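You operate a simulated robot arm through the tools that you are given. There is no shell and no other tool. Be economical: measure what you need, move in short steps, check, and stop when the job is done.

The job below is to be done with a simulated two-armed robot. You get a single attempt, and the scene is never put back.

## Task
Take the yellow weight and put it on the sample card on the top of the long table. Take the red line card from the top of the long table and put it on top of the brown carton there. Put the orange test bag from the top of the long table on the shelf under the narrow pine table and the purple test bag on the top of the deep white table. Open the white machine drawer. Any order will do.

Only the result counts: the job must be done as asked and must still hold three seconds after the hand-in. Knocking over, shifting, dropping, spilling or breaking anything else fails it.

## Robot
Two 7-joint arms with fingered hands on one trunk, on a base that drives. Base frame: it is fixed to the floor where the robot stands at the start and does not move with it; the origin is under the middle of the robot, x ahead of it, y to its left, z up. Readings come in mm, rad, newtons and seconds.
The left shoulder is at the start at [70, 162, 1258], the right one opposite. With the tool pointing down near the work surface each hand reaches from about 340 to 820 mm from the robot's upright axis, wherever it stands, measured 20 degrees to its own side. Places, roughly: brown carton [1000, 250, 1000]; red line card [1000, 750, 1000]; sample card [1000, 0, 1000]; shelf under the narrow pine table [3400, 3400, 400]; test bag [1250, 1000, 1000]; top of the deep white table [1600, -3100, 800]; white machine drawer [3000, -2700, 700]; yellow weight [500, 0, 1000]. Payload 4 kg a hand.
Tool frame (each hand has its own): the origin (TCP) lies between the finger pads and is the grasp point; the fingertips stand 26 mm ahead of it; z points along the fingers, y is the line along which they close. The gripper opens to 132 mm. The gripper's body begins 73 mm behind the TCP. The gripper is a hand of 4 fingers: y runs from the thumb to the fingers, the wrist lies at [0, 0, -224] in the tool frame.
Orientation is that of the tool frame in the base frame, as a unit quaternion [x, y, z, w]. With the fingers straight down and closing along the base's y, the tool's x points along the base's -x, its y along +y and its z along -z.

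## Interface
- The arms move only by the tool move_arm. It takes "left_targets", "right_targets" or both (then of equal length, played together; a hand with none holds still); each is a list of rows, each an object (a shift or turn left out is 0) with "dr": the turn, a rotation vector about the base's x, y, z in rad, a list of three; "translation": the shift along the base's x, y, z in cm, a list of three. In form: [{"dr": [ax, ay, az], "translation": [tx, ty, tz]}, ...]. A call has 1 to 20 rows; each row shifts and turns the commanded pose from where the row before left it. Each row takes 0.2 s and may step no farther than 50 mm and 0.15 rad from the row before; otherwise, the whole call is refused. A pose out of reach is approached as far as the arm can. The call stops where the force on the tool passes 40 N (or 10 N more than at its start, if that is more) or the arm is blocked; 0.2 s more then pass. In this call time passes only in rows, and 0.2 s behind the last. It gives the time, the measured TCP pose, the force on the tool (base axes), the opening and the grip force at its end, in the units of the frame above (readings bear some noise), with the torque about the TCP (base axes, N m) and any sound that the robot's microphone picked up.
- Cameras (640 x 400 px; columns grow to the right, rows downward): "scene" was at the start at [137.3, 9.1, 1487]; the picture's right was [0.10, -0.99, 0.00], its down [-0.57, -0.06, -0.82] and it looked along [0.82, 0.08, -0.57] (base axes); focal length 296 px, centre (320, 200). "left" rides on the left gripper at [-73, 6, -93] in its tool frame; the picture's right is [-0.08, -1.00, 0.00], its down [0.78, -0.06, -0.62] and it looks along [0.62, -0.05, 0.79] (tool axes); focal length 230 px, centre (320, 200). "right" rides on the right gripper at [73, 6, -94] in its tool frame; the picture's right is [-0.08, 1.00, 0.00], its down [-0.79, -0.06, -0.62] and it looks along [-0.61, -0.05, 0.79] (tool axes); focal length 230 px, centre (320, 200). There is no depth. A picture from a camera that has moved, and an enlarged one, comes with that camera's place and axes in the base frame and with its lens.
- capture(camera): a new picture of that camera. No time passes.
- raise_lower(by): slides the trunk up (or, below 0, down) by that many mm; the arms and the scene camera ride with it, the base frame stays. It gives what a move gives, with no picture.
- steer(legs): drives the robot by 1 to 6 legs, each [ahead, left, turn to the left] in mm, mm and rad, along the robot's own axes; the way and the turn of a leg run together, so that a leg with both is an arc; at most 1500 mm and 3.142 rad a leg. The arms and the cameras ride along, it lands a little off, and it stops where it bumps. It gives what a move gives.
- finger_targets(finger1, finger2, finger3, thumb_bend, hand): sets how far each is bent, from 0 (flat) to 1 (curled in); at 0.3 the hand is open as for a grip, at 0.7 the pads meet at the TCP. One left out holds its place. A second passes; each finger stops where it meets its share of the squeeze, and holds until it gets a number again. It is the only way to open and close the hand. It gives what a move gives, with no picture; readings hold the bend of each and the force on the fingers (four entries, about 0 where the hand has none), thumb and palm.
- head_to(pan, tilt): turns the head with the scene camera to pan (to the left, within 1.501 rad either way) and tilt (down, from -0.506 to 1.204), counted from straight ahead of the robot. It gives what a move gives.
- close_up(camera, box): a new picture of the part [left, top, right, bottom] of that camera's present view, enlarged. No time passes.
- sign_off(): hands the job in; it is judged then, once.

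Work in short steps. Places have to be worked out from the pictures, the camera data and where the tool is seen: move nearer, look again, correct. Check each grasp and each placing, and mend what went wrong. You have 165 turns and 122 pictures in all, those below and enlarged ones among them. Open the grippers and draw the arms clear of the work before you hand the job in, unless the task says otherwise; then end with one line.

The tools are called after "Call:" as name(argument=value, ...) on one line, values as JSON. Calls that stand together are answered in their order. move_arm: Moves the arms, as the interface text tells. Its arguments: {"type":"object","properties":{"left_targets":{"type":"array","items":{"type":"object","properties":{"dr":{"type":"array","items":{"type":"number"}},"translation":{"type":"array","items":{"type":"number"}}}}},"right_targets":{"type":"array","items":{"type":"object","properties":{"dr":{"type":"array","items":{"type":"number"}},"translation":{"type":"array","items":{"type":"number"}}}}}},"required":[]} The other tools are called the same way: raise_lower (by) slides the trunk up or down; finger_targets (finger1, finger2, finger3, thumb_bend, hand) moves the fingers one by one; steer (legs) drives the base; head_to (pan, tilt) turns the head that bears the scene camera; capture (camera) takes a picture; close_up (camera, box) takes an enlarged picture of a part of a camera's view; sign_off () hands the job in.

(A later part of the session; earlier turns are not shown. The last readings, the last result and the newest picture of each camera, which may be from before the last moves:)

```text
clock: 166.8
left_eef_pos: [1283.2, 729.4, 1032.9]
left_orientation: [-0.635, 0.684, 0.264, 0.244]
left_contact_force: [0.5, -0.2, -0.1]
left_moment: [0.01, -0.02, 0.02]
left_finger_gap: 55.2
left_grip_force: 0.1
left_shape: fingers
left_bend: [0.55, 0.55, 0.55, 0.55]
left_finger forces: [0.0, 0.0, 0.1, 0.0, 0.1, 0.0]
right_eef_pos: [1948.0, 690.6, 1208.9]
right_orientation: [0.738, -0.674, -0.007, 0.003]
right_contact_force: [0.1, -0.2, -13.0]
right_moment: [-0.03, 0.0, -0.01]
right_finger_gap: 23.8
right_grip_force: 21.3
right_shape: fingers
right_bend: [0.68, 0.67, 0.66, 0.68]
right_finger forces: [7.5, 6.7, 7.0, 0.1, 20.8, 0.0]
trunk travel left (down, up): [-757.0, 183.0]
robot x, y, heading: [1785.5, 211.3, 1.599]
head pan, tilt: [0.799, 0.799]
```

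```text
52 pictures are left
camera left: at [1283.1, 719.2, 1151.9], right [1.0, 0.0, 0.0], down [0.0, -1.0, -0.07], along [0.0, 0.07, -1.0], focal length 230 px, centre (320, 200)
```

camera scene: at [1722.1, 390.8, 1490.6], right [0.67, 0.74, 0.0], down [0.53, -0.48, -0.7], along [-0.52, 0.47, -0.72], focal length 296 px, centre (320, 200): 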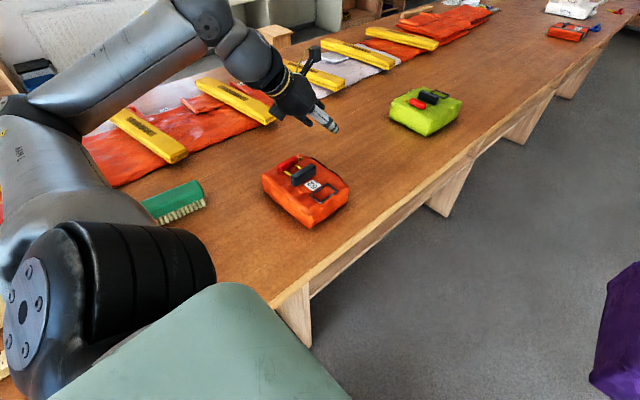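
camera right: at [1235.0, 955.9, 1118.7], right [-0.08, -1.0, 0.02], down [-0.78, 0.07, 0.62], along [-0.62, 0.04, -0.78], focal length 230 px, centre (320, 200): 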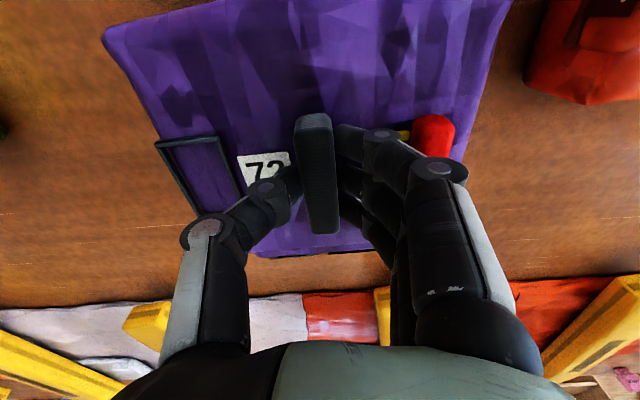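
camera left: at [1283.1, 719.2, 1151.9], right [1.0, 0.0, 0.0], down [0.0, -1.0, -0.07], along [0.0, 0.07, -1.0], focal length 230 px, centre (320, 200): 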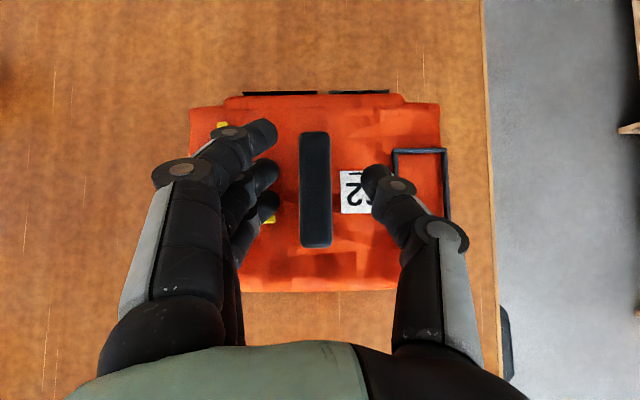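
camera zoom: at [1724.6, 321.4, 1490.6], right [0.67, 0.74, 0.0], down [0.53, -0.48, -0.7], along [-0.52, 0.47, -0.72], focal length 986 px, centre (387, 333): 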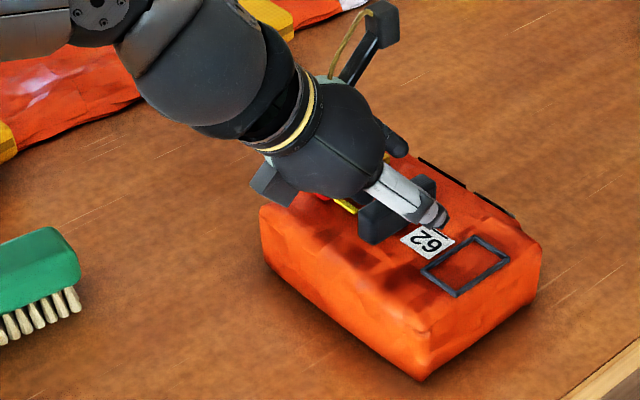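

No contact yet; thumb and fingers span the handle. I go 5 mm lower and close.

Call:
move_arm(left_targets=[{"translation": [-0.1, 0.3, -0.5]}])

Call:
finger_targets(hand="left", finger1=0.8, finger2=0.8, finger3=0.8, thumb_bend=0.8)

Call:
move_arm(left_targets=[{"translation": [0, 0, 1.5]}, {"translation": [0, 0, 2]}, {"translation": [0, 0, 2]}])

Call:
capture(camera="scene")

```text
clock: 167.2
left_eef_pos: [1281.9, 731.6, 1030.7]
left_orientation: [-0.634, 0.683, 0.266, 0.245]
left_contact_force: [0.3, -0.6, 5.0]
left_moment: [0.01, 0.2, 0.0]
left_finger_gap: 55.0
left_grip_force: 2.2
left_shape: fingers
left_bend: [0.55, 0.55, 0.55, 0.55]
left_finger forces: [0.1, 0.0, 5.3, 0.0, 0.0, 0.0]
right_eef_pos: [1950.1, 690.4, 1209.5]
right_orientation: [0.738, -0.675, -0.007, 0.003]
right_contact_force: [0.2, -0.1, -12.0]
right_moment: [0.0, 0.01, 0.02]
right_finger_gap: 23.9
right_grip_force: 20.9
right_shape: fingers
right_bend: [0.68, 0.67, 0.66, 0.68]
right_finger forces: [7.5, 6.7, 6.9, 0.1, 20.6, 0.1]
trunk travel left (down, up): [-757.0, 183.0]
robot x, y, heading: [1785.8, 217.6, 1.602]
head pan, tilt: [0.799, 0.799]
```

```text
clock: 168.2
left_eef_pos: [1281.7, 733.4, 1029.7]
left_orientation: [-0.635, 0.684, 0.264, 0.244]
left_contact_force: [-1.2, 2.7, 2.5]
left_moment: [0.07, 0.28, -0.05]
left_finger_gap: 12.4
left_grip_force: 19.6
left_shape: fingers
left_bend: [0.8, 0.66, 0.7, 0.68]
left_finger forces: [0.1, 9.5, 12.2, 0.1, 17.4, 0.0]
right_eef_pos: [1949.2, 690.5, 1209.7]
right_orientation: [0.739, -0.674, -0.006, 0.003]
right_contact_force: [-0.4, 0.0, -13.1]
right_moment: [0.0, 0.0, -0.01]
right_finger_gap: 24.0
right_grip_force: 21.0
right_shape: fingers
right_bend: [0.68, 0.67, 0.66, 0.68]
right_finger forces: [7.5, 6.7, 6.9, 0.0, 20.8, 0.0]
trunk travel left (down, up): [-757.0, 183.0]
robot x, y, heading: [1785.6, 211.8, 1.604]
head pan, tilt: [0.799, 0.799]
```

```text
clock: 169.1
left_eef_pos: [1281.3, 732.5, 1083.7]
left_orientation: [-0.634, 0.686, 0.262, 0.243]
left_contact_force: [-0.1, 0.2, -11.4]
left_moment: [-0.08, 0.03, 0.01]
left_finger_gap: 12.0
left_grip_force: 17.6
left_shape: fingers
left_bend: [0.8, 0.65, 0.69, 0.69]
left_finger forces: [0.1, 10.4, 7.8, 0.0, 17.1, 0.0]
right_eef_pos: [1947.7, 692.0, 1209.3]
right_orientation: [0.739, -0.674, -0.006, 0.004]
right_contact_force: [0.6, -0.4, -12.8]
right_moment: [-0.02, -0.02, 0.01]
right_finger_gap: 23.8
right_grip_force: 21.2
right_shape: fingers
right_bend: [0.68, 0.67, 0.66, 0.68]
right_finger forces: [7.4, 6.7, 6.9, 0.0, 20.8, 0.0]
trunk travel left (down, up): [-757.0, 183.0]
robot x, y, heading: [1784.5, 216.3, 1.605]
head pan, tilt: [0.799, 0.799]
```

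```text
51 pictures are left
camera scene: at [1723.9, 322.4, 1490.4], right [0.67, 0.74, 0.0], down [0.53, -0.48, -0.7], along [-0.52, 0.47, -0.72], focal length 296 px, centre (320, 200)
```

scene: 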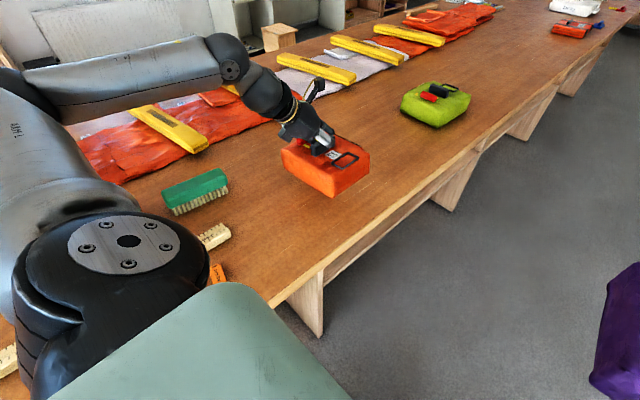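

The orange bag is lifted on two fingers and the thumb. I look closely at its levelness and the grip.

Call:
close_up(camera="scene", box=[250, 90, 390, 210])

Call:
capture(camera="left")

```text
3.33 times, centred on (320, 150) of scene
camera zoom: at [1723.9, 322.4, 1490.4], right [0.67, 0.74, 0.0], down [0.53, -0.48, -0.7], along [-0.52, 0.47, -0.72], focal length 986 px, centre (320, 367)
```

zoom: 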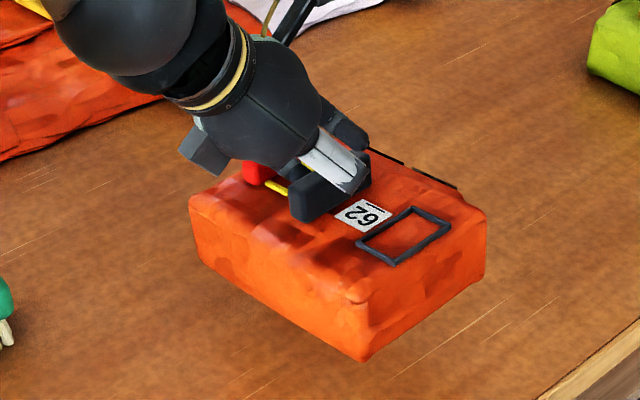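

```text
49 pictures are left
camera left: at [1281.8, 723.5, 1201.7], right [1.0, 0.0, 0.0], down [0.0, -1.0, -0.07], along [0.0, 0.07, -1.0], focal length 230 px, centre (320, 200)
```

left: 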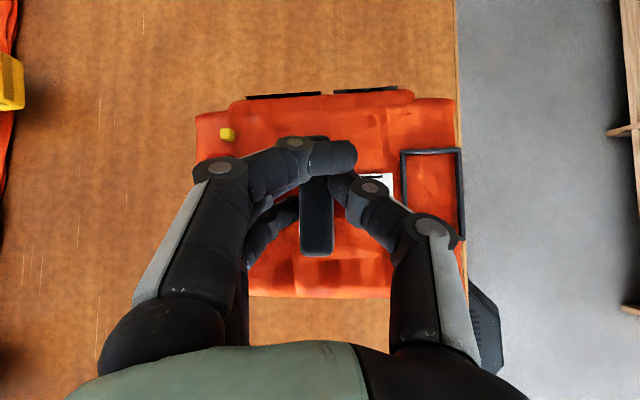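

The bag hangs level. I raise the trunk 120 mm to clear everything and drive with both bags toward the pine table, turning to face -y.

Call:
raise_lower(by=120)

Call:
steer(legs=[[0, -380, 0], [0, 0, -0.033], [1500, 0, 0], [1500, 0, 0], [485, 0, 0]])

Call:
capture(camera="scene")

```text
clock: 170.6
left_eef_pos: [1281.2, 734.5, 1203.9]
left_orientation: [-0.634, 0.685, 0.263, 0.244]
left_contact_force: [-0.4, -0.2, -10.6]
left_moment: [-0.03, 0.02, -0.02]
left_finger_gap: 11.8
left_grip_force: 17.2
left_shape: fingers
left_bend: [0.8, 0.65, 0.69, 0.69]
left_finger forces: [0.1, 10.4, 7.8, 0.0, 17.1, 0.1]
right_eef_pos: [1946.0, 691.8, 1329.7]
right_orientation: [0.739, -0.674, -0.007, 0.003]
right_contact_force: [-0.1, -1.3, -12.6]
right_moment: [0.01, 0.02, 0.02]
right_finger_gap: 23.9
right_grip_force: 20.8
right_shape: fingers
right_bend: [0.68, 0.67, 0.66, 0.68]
right_finger forces: [7.4, 6.7, 6.9, 0.0, 20.7, 0.0]
trunk travel left (down, up): [-877.0, 63.0]
robot x, y, heading: [1786.5, 215.9, 1.606]
head pan, tilt: [0.799, 0.799]
```

```text
clock: 189.8
left_eef_pos: [1728.2, 4242.1, 1204.3]
left_orientation: [-0.616, 0.701, 0.257, 0.252]
left_contact_force: [0.2, -0.7, -10.3]
left_moment: [-0.04, 0.02, -0.01]
left_finger_gap: 11.7
left_grip_force: 17.4
left_shape: fingers
left_bend: [0.8, 0.65, 0.69, 0.69]
left_finger forces: [0.1, 10.2, 7.8, 0.0, 16.9, 0.1]
right_eef_pos: [2390.4, 4166.0, 1330.5]
right_orientation: [0.721, -0.693, -0.009, 0.003]
right_contact_force: [-0.3, 0.1, -12.2]
right_moment: [-0.03, 0.01, -0.02]
right_finger_gap: 23.8
right_grip_force: 21.1
right_shape: fingers
right_bend: [0.68, 0.67, 0.66, 0.68]
right_finger forces: [7.4, 6.7, 6.8, 0.0, 20.7, 0.0]
trunk travel left (down, up): [-877.0, 63.0]
robot x, y, heading: [2203.5, 3699.8, 1.553]
head pan, tilt: [0.799, 0.799]
```

```text
48 pictures are left
camera scene: at [2148.0, 3808.4, 1610.6], right [0.71, 0.7, 0.0], down [0.51, -0.51, -0.7], along [-0.49, 0.49, -0.72], focal length 296 px, centre (320, 200)
```

scene: 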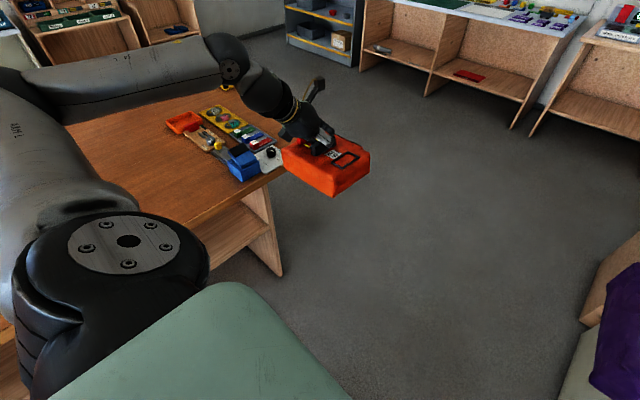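

Both bags held. I turn right to face -y, back up and look towards the pine shelf.

Call:
steer(legs=[[0, 0, -3.124], [-560, 0, 0]])

Call:
head_to(pan=0.75, tilt=0.7)

Call:
capture(camera="scene")

```text
clock: 200.4
left_eef_pos: [2692.5, 3698.2, 1202.2]
left_orientation: [0.713, 0.603, -0.255, 0.251]
left_contact_force: [0.3, -0.1, -10.6]
left_moment: [0.03, -0.01, -0.02]
left_finger_gap: 11.5
left_grip_force: 15.2
left_shape: fingers
left_bend: [0.8, 0.65, 0.7, 0.69]
left_finger forces: [0.1, 9.0, 7.1, 0.0, 14.8, 0.0]
right_eef_pos: [2032.6, 3801.1, 1328.3]
right_orientation: [0.707, 0.707, 0.004, 0.006]
right_contact_force: [0.1, -0.3, -12.0]
right_moment: [-0.01, 0.0, 0.04]
right_finger_gap: 23.5
right_grip_force: 19.4
right_shape: fingers
right_bend: [0.68, 0.67, 0.66, 0.68]
right_finger forces: [6.9, 6.4, 6.4, 0.0, 19.6, 0.1]
trunk travel left (down, up): [-877.0, 63.0]
robot x, y, heading: [2235.1, 4263.3, -1.63]
head pan, tilt: [0.799, 0.799]
```

```text
clock: 201.1
left_eef_pos: [2692.4, 3700.1, 1203.6]
left_orientation: [0.714, 0.602, -0.255, 0.251]
left_contact_force: [0.7, -0.2, -10.4]
left_moment: [0.04, -0.02, 0.01]
left_finger_gap: 11.4
left_grip_force: 16.0
left_shape: fingers
left_bend: [0.8, 0.65, 0.7, 0.69]
left_finger forces: [0.1, 9.0, 7.6, 0.1, 15.4, 0.0]
right_eef_pos: [2032.8, 3802.4, 1330.2]
right_orientation: [0.707, 0.707, 0.003, 0.006]
right_contact_force: [-0.8, 0.0, -12.5]
right_moment: [0.02, -0.04, -0.03]
right_finger_gap: 23.8
right_grip_force: 20.1
right_shape: fingers
right_bend: [0.68, 0.67, 0.66, 0.68]
right_finger forces: [6.9, 6.4, 6.5, 0.0, 19.6, 0.0]
trunk travel left (down, up): [-877.0, 63.0]
robot x, y, heading: [2235.9, 4258.8, -1.627]
head pan, tilt: [0.75, 0.7]
```

```text
47 pictures are left
camera scene: at [2287.9, 4144.1, 1618.5], right [-0.77, -0.64, 0.0], down [-0.41, 0.5, -0.76], along [0.49, -0.59, -0.65], focal length 296 px, centre (320, 200)
```

scene: 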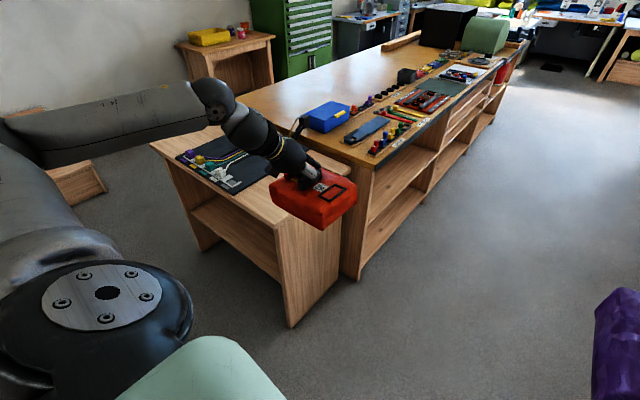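

Pine table: edge y≈3635, x 2920–3927, top 812, shelf ≈420. I straighten, strafe to x≈2613 and look again before lowering.

Call:
steer(legs=[[0, 0, 0.056], [0, 375, 0]])

Call:
raise_lower(by=-400)

Call:
head_to(pan=0.6, tilt=0.65)

Call:
capture(camera="scene")

```text
clock: 203.9
left_eef_pos: [3090.2, 3722.2, 1205.4]
left_orientation: [0.698, 0.62, -0.248, 0.259]
left_contact_force: [-0.2, -1.3, -10.2]
left_moment: [0.08, -0.04, -0.01]
left_finger_gap: 11.1
left_grip_force: 16.4
left_shape: fingers
left_bend: [0.8, 0.65, 0.7, 0.7]
left_finger forces: [0.0, 9.5, 7.6, 0.1, 16.1, 0.0]
right_eef_pos: [2427.0, 3792.0, 1328.8]
right_orientation: [0.69, 0.724, 0.004, 0.008]
right_contact_force: [-0.2, -0.1, -11.7]
right_moment: [0.0, 0.01, 0.02]
right_finger_gap: 23.9
right_grip_force: 20.1
right_shape: fingers
right_bend: [0.68, 0.67, 0.66, 0.68]
right_finger forces: [7.0, 6.5, 6.6, 0.0, 20.1, 0.0]
trunk travel left (down, up): [-877.0, 63.0]
robot x, y, heading: [2610.0, 4257.4, -1.584]
head pan, tilt: [0.75, 0.7]
```

```text
clock: 206.3
left_eef_pos: [3096.6, 3729.4, 948.7]
left_orientation: [0.695, 0.619, -0.25, 0.266]
left_contact_force: [-7.3, 28.6, 20.9]
left_moment: [0.44, -0.18, -0.12]
left_finger_gap: 12.2
left_grip_force: 28.9
left_shape: fingers
left_bend: [0.8, 0.69, 0.73, 0.71]
left_finger forces: [0.6, 10.1, 19.5, 0.1, 27.9, 0.1]
right_eef_pos: [2428.9, 3798.0, 1064.3]
right_orientation: [0.688, 0.725, 0.002, 0.008]
right_contact_force: [0.0, -0.4, -12.8]
right_moment: [-0.03, -0.02, 0.04]
right_finger_gap: 23.5
right_grip_force: 20.3
right_shape: fingers
right_bend: [0.68, 0.67, 0.66, 0.68]
right_finger forces: [7.3, 6.4, 7.2, 0.0, 20.2, 0.0]
trunk travel left (down, up): [-613.0, 327.0]
robot x, y, heading: [2607.3, 4261.4, -1.574]
head pan, tilt: [0.75, 0.7]
stopped: the force on the tool passed its limit (the readings are from after the stop); the commanded pose is now the measured one
```

```text
clock: 207.0
left_eef_pos: [3094.7, 3727.5, 949.3]
left_orientation: [0.695, 0.618, -0.251, 0.267]
left_contact_force: [-3.7, 27.7, 20.3]
left_moment: [0.46, -0.22, -0.03]
left_finger_gap: 12.1
left_grip_force: 28.8
left_shape: fingers
left_bend: [0.8, 0.69, 0.73, 0.71]
left_finger forces: [0.6, 10.4, 20.6, 0.0, 25.8, 0.0]
right_eef_pos: [2427.6, 3798.5, 1067.0]
right_orientation: [0.689, 0.724, 0.001, 0.009]
right_contact_force: [-0.5, 0.7, -12.4]
right_moment: [0.02, 0.0, -0.02]
right_finger_gap: 23.9
right_grip_force: 20.2
right_shape: fingers
right_bend: [0.68, 0.67, 0.66, 0.68]
right_finger forces: [7.3, 6.5, 6.9, 0.0, 20.4, 0.0]
trunk travel left (down, up): [-613.0, 327.0]
robot x, y, heading: [2607.9, 4260.8, -1.574]
head pan, tilt: [0.6, 0.649]
```

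```text
46 pictures are left
camera scene: at [2655.2, 4145.3, 1359.6], right [-0.83, -0.56, 0.0], down [-0.34, 0.5, -0.8], along [0.45, -0.66, -0.6], focal length 296 px, centre (320, 200)
```

scene: 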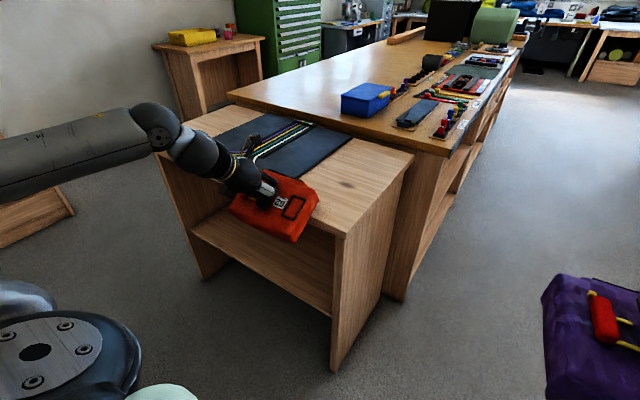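

The bag's front caught the table edge while lowering. I raise the trunk at once, back off 70 mm and inspect.

Call:
raise_lower(by=60)

Call:
steer(legs=[[-80, 0, 0]])

Call:
close_up(camera="scene", box=[120, 80, 420, 280])

Call:
capture(camera="left")

```text
clock: 208.0
left_eef_pos: [3097.0, 3721.4, 1001.9]
left_orientation: [0.696, 0.621, -0.249, 0.262]
left_contact_force: [0.0, -0.3, -10.8]
left_moment: [0.17, -0.02, 0.01]
left_finger_gap: 11.8
left_grip_force: 17.2
left_shape: fingers
left_bend: [0.8, 0.64, 0.71, 0.69]
left_finger forces: [0.1, 8.8, 9.1, 0.1, 16.7, 0.0]
right_eef_pos: [2430.1, 3790.5, 1123.3]
right_orientation: [0.689, 0.724, 0.003, 0.005]
right_contact_force: [0.6, -0.3, -12.7]
right_moment: [-0.02, 0.0, 0.03]
right_finger_gap: 23.8
right_grip_force: 20.8
right_shape: fingers
right_bend: [0.68, 0.67, 0.66, 0.68]
right_finger forces: [7.3, 6.5, 6.8, 0.0, 20.3, 0.0]
trunk travel left (down, up): [-673.0, 267.0]
robot x, y, heading: [2611.5, 4262.8, -1.579]
head pan, tilt: [0.6, 0.649]
```

```text
clock: 209.1
left_eef_pos: [3096.7, 3801.5, 1002.1]
left_orientation: [0.697, 0.62, -0.249, 0.262]
left_contact_force: [-0.7, -1.0, -11.4]
left_moment: [0.18, 0.0, 0.02]
left_finger_gap: 11.6
left_grip_force: 16.7
left_shape: fingers
left_bend: [0.8, 0.64, 0.71, 0.69]
left_finger forces: [0.0, 8.7, 9.0, 0.0, 16.6, 0.0]
right_eef_pos: [2431.4, 3870.8, 1122.6]
right_orientation: [0.69, 0.724, 0.004, 0.005]
right_contact_force: [-0.3, 0.1, -12.4]
right_moment: [0.0, 0.01, -0.04]
right_finger_gap: 23.5
right_grip_force: 20.5
right_shape: fingers
right_bend: [0.68, 0.67, 0.66, 0.68]
right_finger forces: [7.4, 6.4, 7.0, 0.0, 20.5, 0.1]
trunk travel left (down, up): [-673.0, 267.0]
robot x, y, heading: [2613.0, 4337.4, -1.576]
head pan, tilt: [0.6, 0.649]
```

```text
2.00 times, centred on (270, 180) of scene
camera zoom: at [2659.6, 4215.1, 1418.2], right [-0.83, -0.56, 0.0], down [-0.34, 0.5, -0.79], along [0.44, -0.66, -0.61], focal length 592 px, centre (420, 240)
```

zoom: 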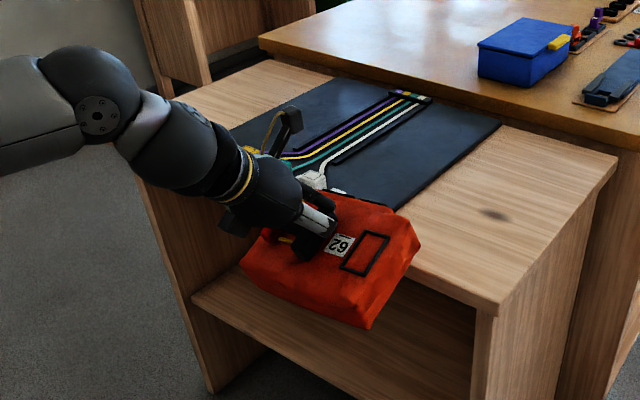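

```text
44 pictures are left
camera left: at [3097.9, 3808.4, 1121.1], right [-1.0, 0.04, 0.0], down [0.04, 1.0, -0.08], along [0.0, -0.08, -1.0], focal length 230 px, centre (320, 200)
```

left: 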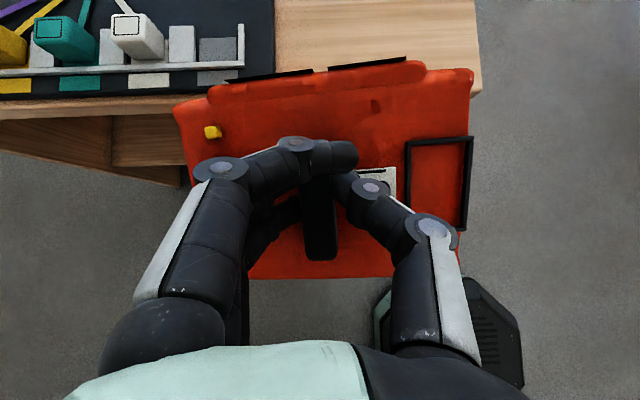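

Now the bag clears the edge by ~60 mm. I lower the trunk 380 mm.

Call:
raise_lower(by=-380)

Call:
capture(camera="scene")

Call:
capture(camera="left")

```text
clock: 212.8
left_eef_pos: [3096.6, 3803.6, 623.9]
left_orientation: [0.696, 0.619, -0.251, 0.262]
left_contact_force: [0.4, -0.2, -10.9]
left_moment: [0.19, 0.02, -0.03]
left_finger_gap: 11.7
left_grip_force: 17.3
left_shape: fingers
left_bend: [0.8, 0.64, 0.71, 0.69]
left_finger forces: [0.0, 8.8, 9.2, 0.0, 16.7, 0.0]
right_eef_pos: [2430.6, 3874.1, 744.6]
right_orientation: [0.689, 0.725, 0.002, 0.006]
right_contact_force: [-0.3, -0.2, -12.3]
right_moment: [0.0, -0.03, 0.01]
right_finger_gap: 23.9
right_grip_force: 20.8
right_shape: fingers
right_bend: [0.68, 0.67, 0.66, 0.68]
right_finger forces: [7.4, 6.3, 7.0, 0.1, 20.5, 0.1]
trunk travel left (down, up): [-293.0, 647.0]
robot x, y, heading: [2610.9, 4343.0, -1.576]
head pan, tilt: [0.6, 0.649]
```

```text
43 pictures are left
camera scene: at [2659.4, 4218.2, 1038.6], right [-0.83, -0.56, 0.0], down [-0.34, 0.5, -0.8], along [0.44, -0.66, -0.61], focal length 296 px, centre (320, 200)
```

scene: 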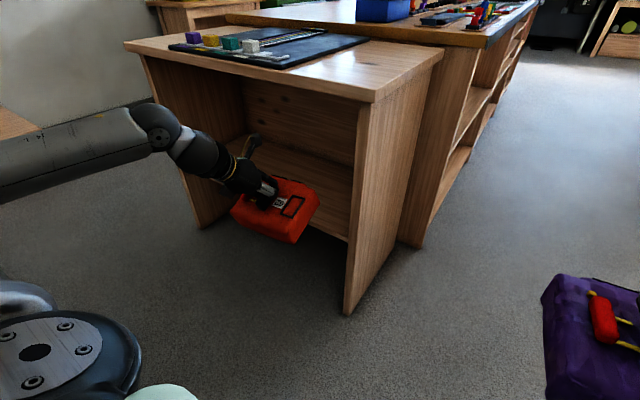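

```text
42 pictures are left
camera left: at [3097.6, 3811.0, 742.0], right [-1.0, 0.04, 0.0], down [0.04, 1.0, -0.08], along [0.0, -0.08, -1.0], focal length 230 px, centre (320, 200)
```

left: 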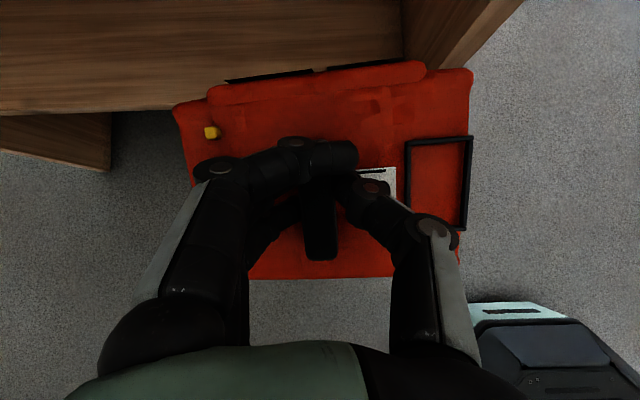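

The bag is close to the near panel, so I strafe 60 mm to +x, lower 45 mm more and enter part of the way.

Call:
steer(legs=[[0, 70, 0]])

Call:
raise_lower(by=-45)

Call:
steer(legs=[[150, 0, 0]])

Call:
capture(camera="scene")

Call:
capture(camera="left")

```text
clock: 213.8
left_eef_pos: [3168.7, 3802.7, 621.9]
left_orientation: [0.696, 0.619, -0.251, 0.262]
left_contact_force: [1.2, 0.2, -10.3]
left_moment: [0.16, -0.06, 0.02]
left_finger_gap: 11.8
left_grip_force: 17.7
left_shape: fingers
left_bend: [0.8, 0.64, 0.71, 0.69]
left_finger forces: [0.1, 8.9, 9.4, 0.0, 16.5, 0.0]
right_eef_pos: [2502.5, 3872.9, 743.3]
right_orientation: [0.689, 0.725, 0.003, 0.005]
right_contact_force: [1.1, -0.3, -12.3]
right_moment: [0.01, -0.04, 0.0]
right_finger_gap: 23.8
right_grip_force: 21.0
right_shape: fingers
right_bend: [0.68, 0.67, 0.66, 0.68]
right_finger forces: [7.4, 6.6, 7.0, 0.0, 20.2, 0.0]
trunk travel left (down, up): [-293.0, 647.0]
robot x, y, heading: [2683.3, 4337.3, -1.581]
head pan, tilt: [0.6, 0.649]
```

```text
clock: 214.7
left_eef_pos: [3167.2, 3803.3, 577.3]
left_orientation: [0.697, 0.62, -0.25, 0.262]
left_contact_force: [0.6, 0.6, -10.2]
left_moment: [0.16, 0.01, -0.01]
left_finger_gap: 11.8
left_grip_force: 17.5
left_shape: fingers
left_bend: [0.8, 0.64, 0.71, 0.69]
left_finger forces: [0.0, 8.9, 9.0, 0.0, 16.7, 0.0]
right_eef_pos: [2501.0, 3872.2, 699.4]
right_orientation: [0.69, 0.724, 0.003, 0.005]
right_contact_force: [-0.5, -0.3, -12.0]
right_moment: [0.06, -0.04, 0.01]
right_finger_gap: 23.6
right_grip_force: 20.7
right_shape: fingers
right_bend: [0.68, 0.67, 0.66, 0.68]
right_finger forces: [7.4, 6.4, 7.0, 0.0, 20.4, 0.1]
trunk travel left (down, up): [-248.0, 692.0]
robot x, y, heading: [2683.8, 4339.0, -1.577]
head pan, tilt: [0.6, 0.649]
```

```text
clock: 216.0
left_eef_pos: [3165.7, 3654.3, 578.6]
left_orientation: [0.697, 0.619, -0.249, 0.261]
left_contact_force: [0.4, 0.0, -11.1]
left_moment: [0.16, 0.01, -0.02]
left_finger_gap: 12.2
left_grip_force: 17.4
left_shape: fingers
left_bend: [0.8, 0.64, 0.71, 0.69]
left_finger forces: [0.1, 9.0, 8.6, 0.0, 16.5, 0.0]
right_eef_pos: [2500.0, 3724.1, 697.7]
right_orientation: [0.69, 0.724, 0.003, 0.006]
right_contact_force: [0.6, -0.4, -12.5]
right_moment: [0.01, -0.02, 0.0]
right_finger_gap: 23.7
right_grip_force: 21.0
right_shape: fingers
right_bend: [0.68, 0.67, 0.66, 0.68]
right_finger forces: [7.3, 6.5, 7.0, 0.0, 20.4, 0.1]
trunk travel left (down, up): [-248.0, 692.0]
robot x, y, heading: [2682.5, 4189.8, -1.581]
head pan, tilt: [0.6, 0.649]
```

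```text
41 pictures are left
camera scene: at [2729.2, 4068.1, 993.4], right [-0.83, -0.56, 0.0], down [-0.34, 0.5, -0.79], along [0.44, -0.66, -0.61], focal length 296 px, centre (320, 200)
```

scene: 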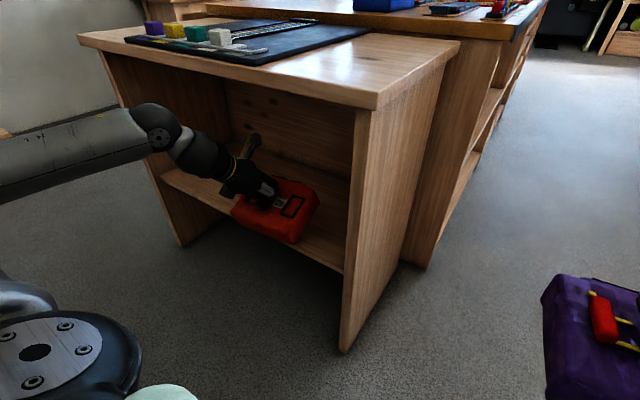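

```text
40 pictures are left
camera left: at [3167.0, 3660.8, 696.0], right [-1.0, 0.04, 0.0], down [0.04, 1.0, -0.07], along [0.0, -0.07, -1.0], focal length 230 px, centre (320, 200)
```

left: 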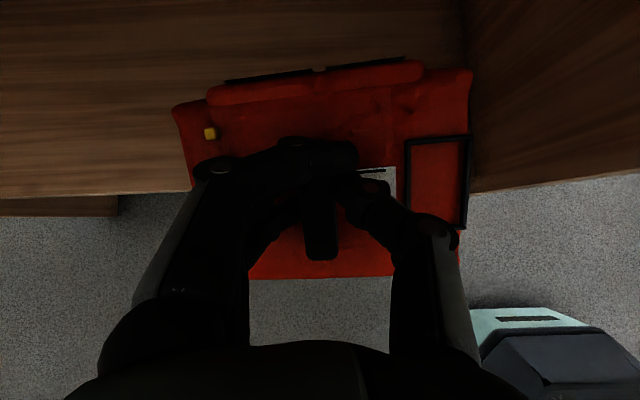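

Shelf edge at y≈3640; the path is clear. I go 105 mm further in.

Call:
steer(legs=[[105, 0, 0]])

Call:
capture(camera="scene")

```text
clock: 217.2
left_eef_pos: [3168.3, 3550.6, 577.5]
left_orientation: [0.696, 0.621, -0.249, 0.26]
left_contact_force: [0.5, -0.8, -10.8]
left_moment: [0.15, -0.04, 0.01]
left_finger_gap: 11.9
left_grip_force: 17.1
left_shape: fingers
left_bend: [0.8, 0.64, 0.71, 0.69]
left_finger forces: [0.0, 9.0, 8.6, 0.0, 16.2, 0.1]
right_eef_pos: [2501.2, 3618.9, 697.9]
right_orientation: [0.688, 0.726, 0.004, 0.005]
right_contact_force: [-0.1, -0.9, -12.9]
right_moment: [0.03, 0.01, 0.01]
right_finger_gap: 23.9
right_grip_force: 20.4
right_shape: fingers
right_bend: [0.68, 0.67, 0.66, 0.68]
right_finger forces: [7.4, 6.5, 6.9, 0.0, 20.4, 0.0]
trunk travel left (down, up): [-248.0, 692.0]
robot x, y, heading: [2682.7, 4085.4, -1.578]
head pan, tilt: [0.6, 0.649]
```

```text
39 pictures are left
camera scene: at [2729.0, 3963.8, 993.3], right [-0.83, -0.56, 0.0], down [-0.34, 0.5, -0.79], along [0.45, -0.66, -0.61], focal length 296 px, centre (320, 200)
```

scene: 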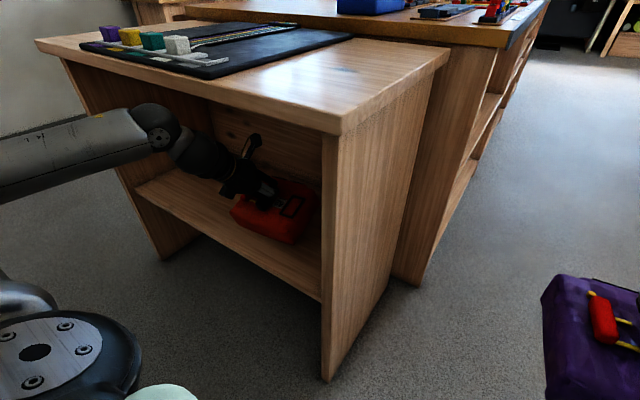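

The bag is inside over the shelf. I lower in small steps until it touches.

Call:
raise_lower(by=-22)

Call:
close_up(camera="scene", box=[100, 100, 340, 280])

```text
clock: 217.9
left_eef_pos: [3167.5, 3552.8, 555.6]
left_orientation: [0.696, 0.62, -0.25, 0.261]
left_contact_force: [-1.1, -0.3, -10.8]
left_moment: [0.15, -0.08, 0.03]
left_finger_gap: 11.9
left_grip_force: 17.0
left_shape: fingers
left_bend: [0.8, 0.64, 0.71, 0.69]
left_finger forces: [0.0, 9.2, 8.7, 0.0, 16.1, 0.0]
right_eef_pos: [2500.7, 3620.0, 677.0]
right_orientation: [0.689, 0.725, 0.003, 0.005]
right_contact_force: [-0.2, 0.0, -13.1]
right_moment: [0.02, 0.04, 0.03]
right_finger_gap: 23.8
right_grip_force: 21.2
right_shape: fingers
right_bend: [0.68, 0.67, 0.66, 0.68]
right_finger forces: [7.5, 6.6, 6.9, 0.1, 20.5, 0.1]
trunk travel left (down, up): [-226.0, 714.0]
robot x, y, heading: [2682.0, 4085.8, -1.575]
head pan, tilt: [0.6, 0.649]
```

```text
2.22 times, centred on (220, 190) of scene
camera zoom: at [2728.8, 3965.1, 971.6], right [-0.83, -0.56, 0.0], down [-0.34, 0.5, -0.8], along [0.45, -0.66, -0.61], focal length 657 px, centre (542, 222)
```

zoom: 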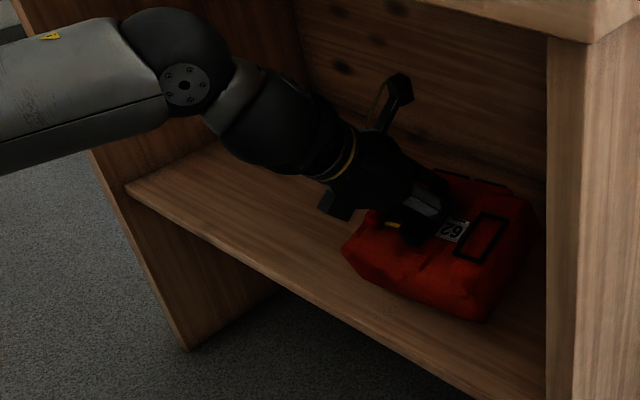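

Still hanging (force unchanged). Lower another 12 mm, then again as needed.

Call:
raise_lower(by=-12)

Call:
raise_lower(by=-6)

Call:
raise_lower(by=-5)

```text
clock: 218.5
left_eef_pos: [3167.4, 3552.4, 543.8]
left_orientation: [0.696, 0.621, -0.249, 0.262]
left_contact_force: [0.0, -0.3, -9.5]
left_moment: [0.16, -0.04, 0.01]
left_finger_gap: 11.9
left_grip_force: 16.4
left_shape: fingers
left_bend: [0.8, 0.64, 0.71, 0.69]
left_finger forces: [0.0, 9.1, 8.5, 0.1, 16.2, 0.1]
right_eef_pos: [2501.6, 3618.8, 664.2]
right_orientation: [0.688, 0.726, 0.003, 0.005]
right_contact_force: [0.5, 0.4, -12.3]
right_moment: [0.02, 0.02, -0.02]
right_finger_gap: 23.7
right_grip_force: 20.7
right_shape: fingers
right_bend: [0.68, 0.67, 0.66, 0.68]
right_finger forces: [7.3, 6.6, 6.9, 0.1, 20.6, 0.0]
trunk travel left (down, up): [-214.0, 726.0]
robot x, y, heading: [2680.5, 4090.1, -1.575]
head pan, tilt: [0.6, 0.649]
```

```text
clock: 219.0
left_eef_pos: [3167.8, 3552.5, 538.4]
left_orientation: [0.696, 0.621, -0.249, 0.261]
left_contact_force: [0.2, 0.3, -10.6]
left_moment: [0.16, -0.01, 0.0]
left_finger_gap: 11.6
left_grip_force: 16.8
left_shape: fingers
left_bend: [0.8, 0.64, 0.71, 0.69]
left_finger forces: [0.0, 9.0, 8.6, 0.0, 16.4, 0.1]
right_eef_pos: [2501.1, 3619.2, 659.7]
right_orientation: [0.688, 0.725, 0.004, 0.005]
right_contact_force: [-0.6, 0.1, -12.5]
right_moment: [0.02, 0.01, -0.03]
right_finger_gap: 24.0
right_grip_force: 20.9
right_shape: fingers
right_bend: [0.68, 0.67, 0.66, 0.68]
right_finger forces: [7.4, 6.5, 7.0, 0.1, 20.5, 0.0]
trunk travel left (down, up): [-208.0, 732.0]
robot x, y, heading: [2681.1, 4090.3, -1.576]
head pan, tilt: [0.6, 0.649]
```

```text
clock: 219.6
left_eef_pos: [3167.7, 3551.9, 533.1]
left_orientation: [0.696, 0.621, -0.249, 0.262]
left_contact_force: [-0.9, 0.5, -11.4]
left_moment: [0.17, -0.07, -0.03]
left_finger_gap: 11.8
left_grip_force: 17.1
left_shape: fingers
left_bend: [0.8, 0.64, 0.71, 0.69]
left_finger forces: [0.0, 8.9, 8.5, 0.1, 16.1, 0.1]
right_eef_pos: [2501.0, 3619.2, 653.3]
right_orientation: [0.688, 0.726, 0.003, 0.005]
right_contact_force: [-0.2, 0.2, -12.5]
right_moment: [0.04, -0.02, -0.01]
right_finger_gap: 23.4
right_grip_force: 21.0
right_shape: fingers
right_bend: [0.68, 0.67, 0.66, 0.68]
right_finger forces: [7.4, 6.6, 7.0, 0.1, 20.5, 0.1]
trunk travel left (down, up): [-203.0, 737.0]
robot x, y, heading: [2680.8, 4090.4, -1.576]
head pan, tilt: [0.6, 0.649]
```

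Still hanging; I continue in small steps watching the force.

Call:
raise_lower(by=-8)

Call:
raise_lower(by=-6)

Call:
close_up(camera="scene", box=[140, 100, 340, 250])

```text
clock: 220.1
left_eef_pos: [3166.6, 3551.7, 525.1]
left_orientation: [0.696, 0.621, -0.249, 0.262]
left_contact_force: [-0.1, 0.3, -11.0]
left_moment: [0.2, -0.04, -0.01]
left_finger_gap: 11.6
left_grip_force: 16.7
left_shape: fingers
left_bend: [0.8, 0.64, 0.71, 0.69]
left_finger forces: [0.0, 9.1, 8.6, 0.1, 16.2, 0.0]
right_eef_pos: [2500.3, 3620.2, 645.9]
right_orientation: [0.688, 0.725, 0.003, 0.006]
right_contact_force: [-0.4, 0.4, -12.6]
right_moment: [0.03, -0.02, 0.0]
right_finger_gap: 23.6
right_grip_force: 20.5
right_shape: fingers
right_bend: [0.68, 0.67, 0.66, 0.68]
right_finger forces: [7.4, 6.7, 6.9, 0.0, 20.5, 0.0]
trunk travel left (down, up): [-195.0, 745.0]
robot x, y, heading: [2678.2, 4087.9, -1.572]
head pan, tilt: [0.6, 0.649]
```

```text
clock: 220.7
left_eef_pos: [3167.1, 3552.2, 518.8]
left_orientation: [0.695, 0.621, -0.249, 0.263]
left_contact_force: [0.0, 0.1, -10.7]
left_moment: [0.19, -0.02, -0.02]
left_finger_gap: 12.1
left_grip_force: 16.2
left_shape: fingers
left_bend: [0.8, 0.64, 0.71, 0.69]
left_finger forces: [0.1, 9.1, 8.6, 0.1, 16.2, 0.1]
right_eef_pos: [2501.3, 3619.7, 640.6]
right_orientation: [0.688, 0.726, 0.004, 0.006]
right_contact_force: [0.2, 0.0, -12.7]
right_moment: [0.03, -0.02, -0.03]
right_finger_gap: 23.8
right_grip_force: 20.6
right_shape: fingers
right_bend: [0.68, 0.67, 0.66, 0.68]
right_finger forces: [7.4, 6.5, 6.9, 0.0, 20.5, 0.0]
trunk travel left (down, up): [-189.0, 751.0]
robot x, y, heading: [2680.8, 4088.8, -1.577]
head pan, tilt: [0.6, 0.649]
```

```text
2.67 times, centred on (240, 175) of scene
camera zoom: at [2728.9, 3965.0, 934.5], right [-0.83, -0.56, 0.0], down [-0.34, 0.5, -0.8], along [0.45, -0.66, -0.61], focal length 789 px, centre (533, 267)
```

zoom: 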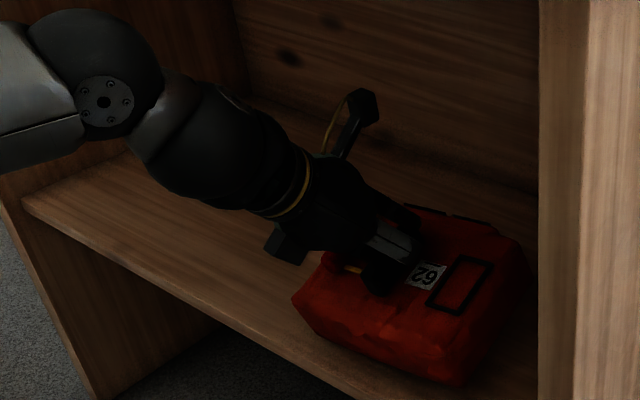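

The bag's rear edge has ~30 mm margin inside the shelf edge. I keep lowering.

Call:
raise_lower(by=-8)

Call:
raise_lower(by=-8)

Call:
raise_lower(by=-6)

```text
clock: 221.2
left_eef_pos: [3168.1, 3551.1, 511.0]
left_orientation: [0.696, 0.62, -0.249, 0.262]
left_contact_force: [-0.1, -1.3, -8.7]
left_moment: [0.19, -0.18, 0.0]
left_finger_gap: 12.0
left_grip_force: 17.3
left_shape: fingers
left_bend: [0.8, 0.64, 0.71, 0.69]
left_finger forces: [0.0, 7.6, 9.8, 0.0, 16.8, 0.0]
right_eef_pos: [2501.3, 3619.0, 631.8]
right_orientation: [0.689, 0.725, 0.003, 0.005]
right_contact_force: [0.1, 0.2, -12.8]
right_moment: [0.02, -0.07, -0.01]
right_finger_gap: 23.7
right_grip_force: 20.6
right_shape: fingers
right_bend: [0.68, 0.67, 0.66, 0.68]
right_finger forces: [7.4, 6.6, 6.9, 0.1, 20.4, 0.1]
trunk travel left (down, up): [-181.0, 759.0]
robot x, y, heading: [2682.7, 4092.3, -1.579]
head pan, tilt: [0.6, 0.649]
```

```text
clock: 221.8
left_eef_pos: [3168.1, 3552.4, 502.9]
left_orientation: [0.695, 0.621, -0.249, 0.262]
left_contact_force: [0.2, -0.9, -6.6]
left_moment: [0.19, -0.3, -0.03]
left_finger_gap: 12.8
left_grip_force: 19.2
left_shape: fingers
left_bend: [0.8, 0.65, 0.72, 0.68]
left_finger forces: [0.0, 6.8, 13.7, 0.1, 17.5, 0.0]
right_eef_pos: [2501.0, 3621.1, 623.8]
right_orientation: [0.689, 0.725, 0.004, 0.006]
right_contact_force: [0.2, 1.0, -13.2]
right_moment: [0.03, 0.01, -0.03]
right_finger_gap: 23.7
right_grip_force: 20.8
right_shape: fingers
right_bend: [0.68, 0.67, 0.66, 0.68]
right_finger forces: [7.4, 6.6, 6.9, 0.0, 20.5, 0.1]
trunk travel left (down, up): [-173.0, 767.0]
robot x, y, heading: [2680.8, 4086.4, -1.57]
head pan, tilt: [0.6, 0.649]
```

```text
clock: 222.4
left_eef_pos: [3166.2, 3552.3, 498.5]
left_orientation: [0.696, 0.62, -0.25, 0.263]
left_contact_force: [-2.0, -2.6, -2.5]
left_moment: [0.26, -0.39, -0.11]
left_finger_gap: 12.9
left_grip_force: 21.4
left_shape: fingers
left_bend: [0.8, 0.65, 0.72, 0.68]
left_finger forces: [0.1, 5.9, 17.6, 0.0, 18.8, 0.0]
right_eef_pos: [2499.3, 3619.6, 617.6]
right_orientation: [0.688, 0.725, 0.003, 0.005]
right_contact_force: [0.1, -1.2, -12.6]
right_moment: [0.0, -0.03, 0.01]
right_finger_gap: 23.9
right_grip_force: 20.3
right_shape: fingers
right_bend: [0.68, 0.67, 0.66, 0.68]
right_finger forces: [7.4, 6.6, 6.9, 0.0, 20.5, 0.0]
trunk travel left (down, up): [-167.0, 773.0]
robot x, y, heading: [2680.9, 4086.2, -1.576]
head pan, tilt: [0.6, 0.649]
```

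Contact: the load is being taken by the shelf. I look, then release gently.

Call:
raise_lower(by=-5)

Call:
close_up(camera="scene", box=[140, 80, 340, 230])

```text
clock: 222.9
left_eef_pos: [3167.6, 3552.3, 491.0]
left_orientation: [0.696, 0.621, -0.247, 0.261]
left_contact_force: [-0.4, -1.6, -5.0]
left_moment: [0.27, -0.3, -0.08]
left_finger_gap: 13.0
left_grip_force: 21.1
left_shape: fingers
left_bend: [0.8, 0.65, 0.72, 0.68]
left_finger forces: [0.0, 6.1, 17.9, 0.1, 17.9, 0.0]
right_eef_pos: [2501.3, 3621.2, 613.7]
right_orientation: [0.688, 0.725, 0.003, 0.005]
right_contact_force: [0.5, 0.2, -12.3]
right_moment: [-0.01, -0.03, -0.02]
right_finger_gap: 23.9
right_grip_force: 20.9
right_shape: fingers
right_bend: [0.68, 0.67, 0.66, 0.68]
right_finger forces: [7.3, 6.6, 6.9, 0.0, 20.6, 0.0]
trunk travel left (down, up): [-162.0, 778.0]
robot x, y, heading: [2681.2, 4084.5, -1.577]
head pan, tilt: [0.6, 0.649]
```

```text
2.67 times, centred on (240, 155) of scene
camera zoom: at [2728.5, 3965.3, 907.5], right [-0.83, -0.56, 0.0], down [-0.34, 0.5, -0.8], along [0.45, -0.66, -0.61], focal length 789 px, centre (533, 320)
```

zoom: 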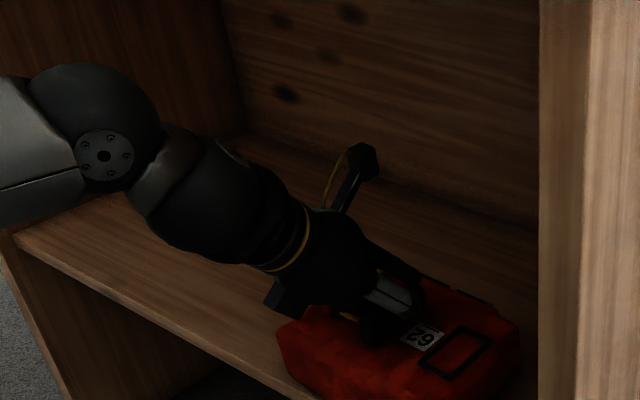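

I check the lower part, to see the bag against the shelf's front edge.

Call:
close_up(camera="scene", box=[200, 140, 360, 280])

Call:
capture(camera="left")

```text
2.86 times, centred on (280, 210) of scene
camera zoom: at [2728.5, 3965.3, 907.5], right [-0.83, -0.56, 0.0], down [-0.34, 0.5, -0.8], along [0.45, -0.66, -0.61], focal length 845 px, centre (434, 171)
```

zoom: 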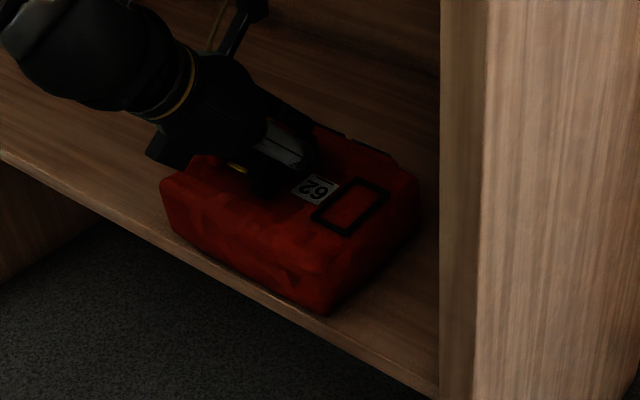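

```text
34 pictures are left
camera left: at [3168.1, 3559.8, 609.7], right [-1.0, 0.03, 0.0], down [0.03, 1.0, -0.07], along [0.0, -0.07, -1.0], focal length 230 px, centre (320, 200)
```

left: 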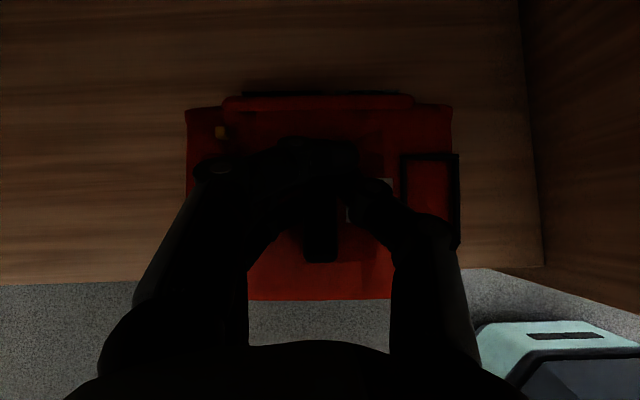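

The bag's rear is very near the shelf edge. I lift it 20 mm, go 50 mm further in, and set it down again.

Call:
raise_lower(by=25)

Call:
steer(legs=[[55, 0, 0]])

Call:
raise_lower(by=-20)

Call:
raise_lower(by=-7)

Call:
close_up(camera="scene", box=[180, 120, 360, 260])

```text
clock: 223.6
left_eef_pos: [3166.9, 3551.6, 515.7]
left_orientation: [0.696, 0.621, -0.249, 0.261]
left_contact_force: [0.1, 0.3, -11.9]
left_moment: [0.08, -0.01, -0.04]
left_finger_gap: 12.4
left_grip_force: 17.1
left_shape: fingers
left_bend: [0.8, 0.65, 0.7, 0.69]
left_finger forces: [0.1, 9.4, 8.2, 0.1, 16.4, 0.0]
right_eef_pos: [2501.1, 3619.1, 636.7]
right_orientation: [0.688, 0.725, 0.004, 0.005]
right_contact_force: [-0.1, 0.5, -12.8]
right_moment: [0.01, 0.0, -0.04]
right_finger_gap: 23.3
right_grip_force: 20.8
right_shape: fingers
right_bend: [0.68, 0.67, 0.66, 0.68]
right_finger forces: [7.4, 6.6, 7.0, 0.0, 20.5, 0.1]
trunk travel left (down, up): [-187.0, 753.0]
robot x, y, heading: [2682.0, 4087.5, -1.574]
head pan, tilt: [0.6, 0.649]
```

```text
clock: 224.6
left_eef_pos: [3166.0, 3497.5, 516.4]
left_orientation: [0.696, 0.621, -0.249, 0.262]
left_contact_force: [0.0, 0.1, -10.3]
left_moment: [0.04, -0.03, 0.03]
left_finger_gap: 12.0
left_grip_force: 16.6
left_shape: fingers
left_bend: [0.8, 0.65, 0.7, 0.69]
left_finger forces: [0.0, 9.7, 7.9, 0.0, 16.0, 0.1]
right_eef_pos: [2500.1, 3565.9, 636.8]
right_orientation: [0.689, 0.725, 0.003, 0.005]
right_contact_force: [0.6, -0.9, -11.6]
right_moment: [0.03, -0.02, -0.05]
right_finger_gap: 23.5
right_grip_force: 21.1
right_shape: fingers
right_bend: [0.68, 0.67, 0.66, 0.68]
right_finger forces: [7.4, 6.6, 7.0, 0.0, 20.6, 0.1]
trunk travel left (down, up): [-187.0, 753.0]
robot x, y, heading: [2680.8, 4035.1, -1.572]
head pan, tilt: [0.6, 0.649]
```

```text
clock: 225.2
left_eef_pos: [3166.4, 3498.5, 495.5]
left_orientation: [0.696, 0.621, -0.248, 0.262]
left_contact_force: [0.2, 0.4, -8.4]
left_moment: [0.18, -0.21, -0.03]
left_finger_gap: 12.5
left_grip_force: 16.7
left_shape: fingers
left_bend: [0.8, 0.66, 0.71, 0.68]
left_finger forces: [0.0, 7.7, 10.5, 0.0, 16.9, 0.0]
right_eef_pos: [2500.4, 3566.6, 618.2]
right_orientation: [0.688, 0.725, 0.003, 0.005]
right_contact_force: [-0.4, 0.4, -11.2]
right_moment: [0.03, 0.02, 0.0]
right_finger_gap: 23.9
right_grip_force: 21.1
right_shape: fingers
right_bend: [0.68, 0.67, 0.66, 0.68]
right_finger forces: [7.4, 6.5, 7.1, 0.0, 20.7, 0.1]
trunk travel left (down, up): [-167.0, 773.0]
robot x, y, heading: [2680.1, 4032.2, -1.58]
head pan, tilt: [0.6, 0.649]
```

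```text
clock: 225.8
left_eef_pos: [3166.7, 3497.8, 491.2]
left_orientation: [0.697, 0.619, -0.25, 0.262]
left_contact_force: [-0.9, -1.6, -4.8]
left_moment: [0.28, -0.31, -0.08]
left_finger_gap: 12.7
left_grip_force: 20.9
left_shape: fingers
left_bend: [0.8, 0.66, 0.72, 0.68]
left_finger forces: [0.0, 6.4, 16.9, 0.0, 18.4, 0.1]
right_eef_pos: [2499.7, 3566.7, 610.5]
right_orientation: [0.688, 0.725, 0.003, 0.006]
right_contact_force: [-0.3, 0.6, -11.0]
right_moment: [0.04, -0.03, 0.01]
right_finger_gap: 24.0
right_grip_force: 20.1
right_shape: fingers
right_bend: [0.68, 0.67, 0.66, 0.68]
right_finger forces: [7.4, 6.6, 7.0, 0.1, 20.6, 0.0]
trunk travel left (down, up): [-160.0, 780.0]
robot x, y, heading: [2678.3, 4036.9, -1.576]
head pan, tilt: [0.6, 0.649]
```

```text
2.86 times, centred on (270, 190) of scene
camera zoom: at [2728.1, 3911.9, 905.6], right [-0.83, -0.56, 0.0], down [-0.34, 0.5, -0.8], along [0.45, -0.66, -0.61], focal length 845 px, centre (463, 229)
```

zoom: 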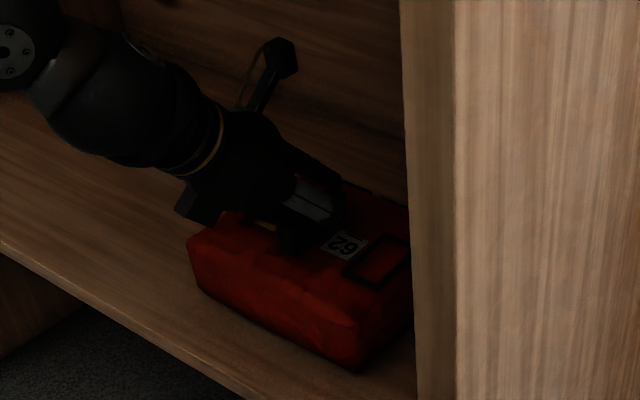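

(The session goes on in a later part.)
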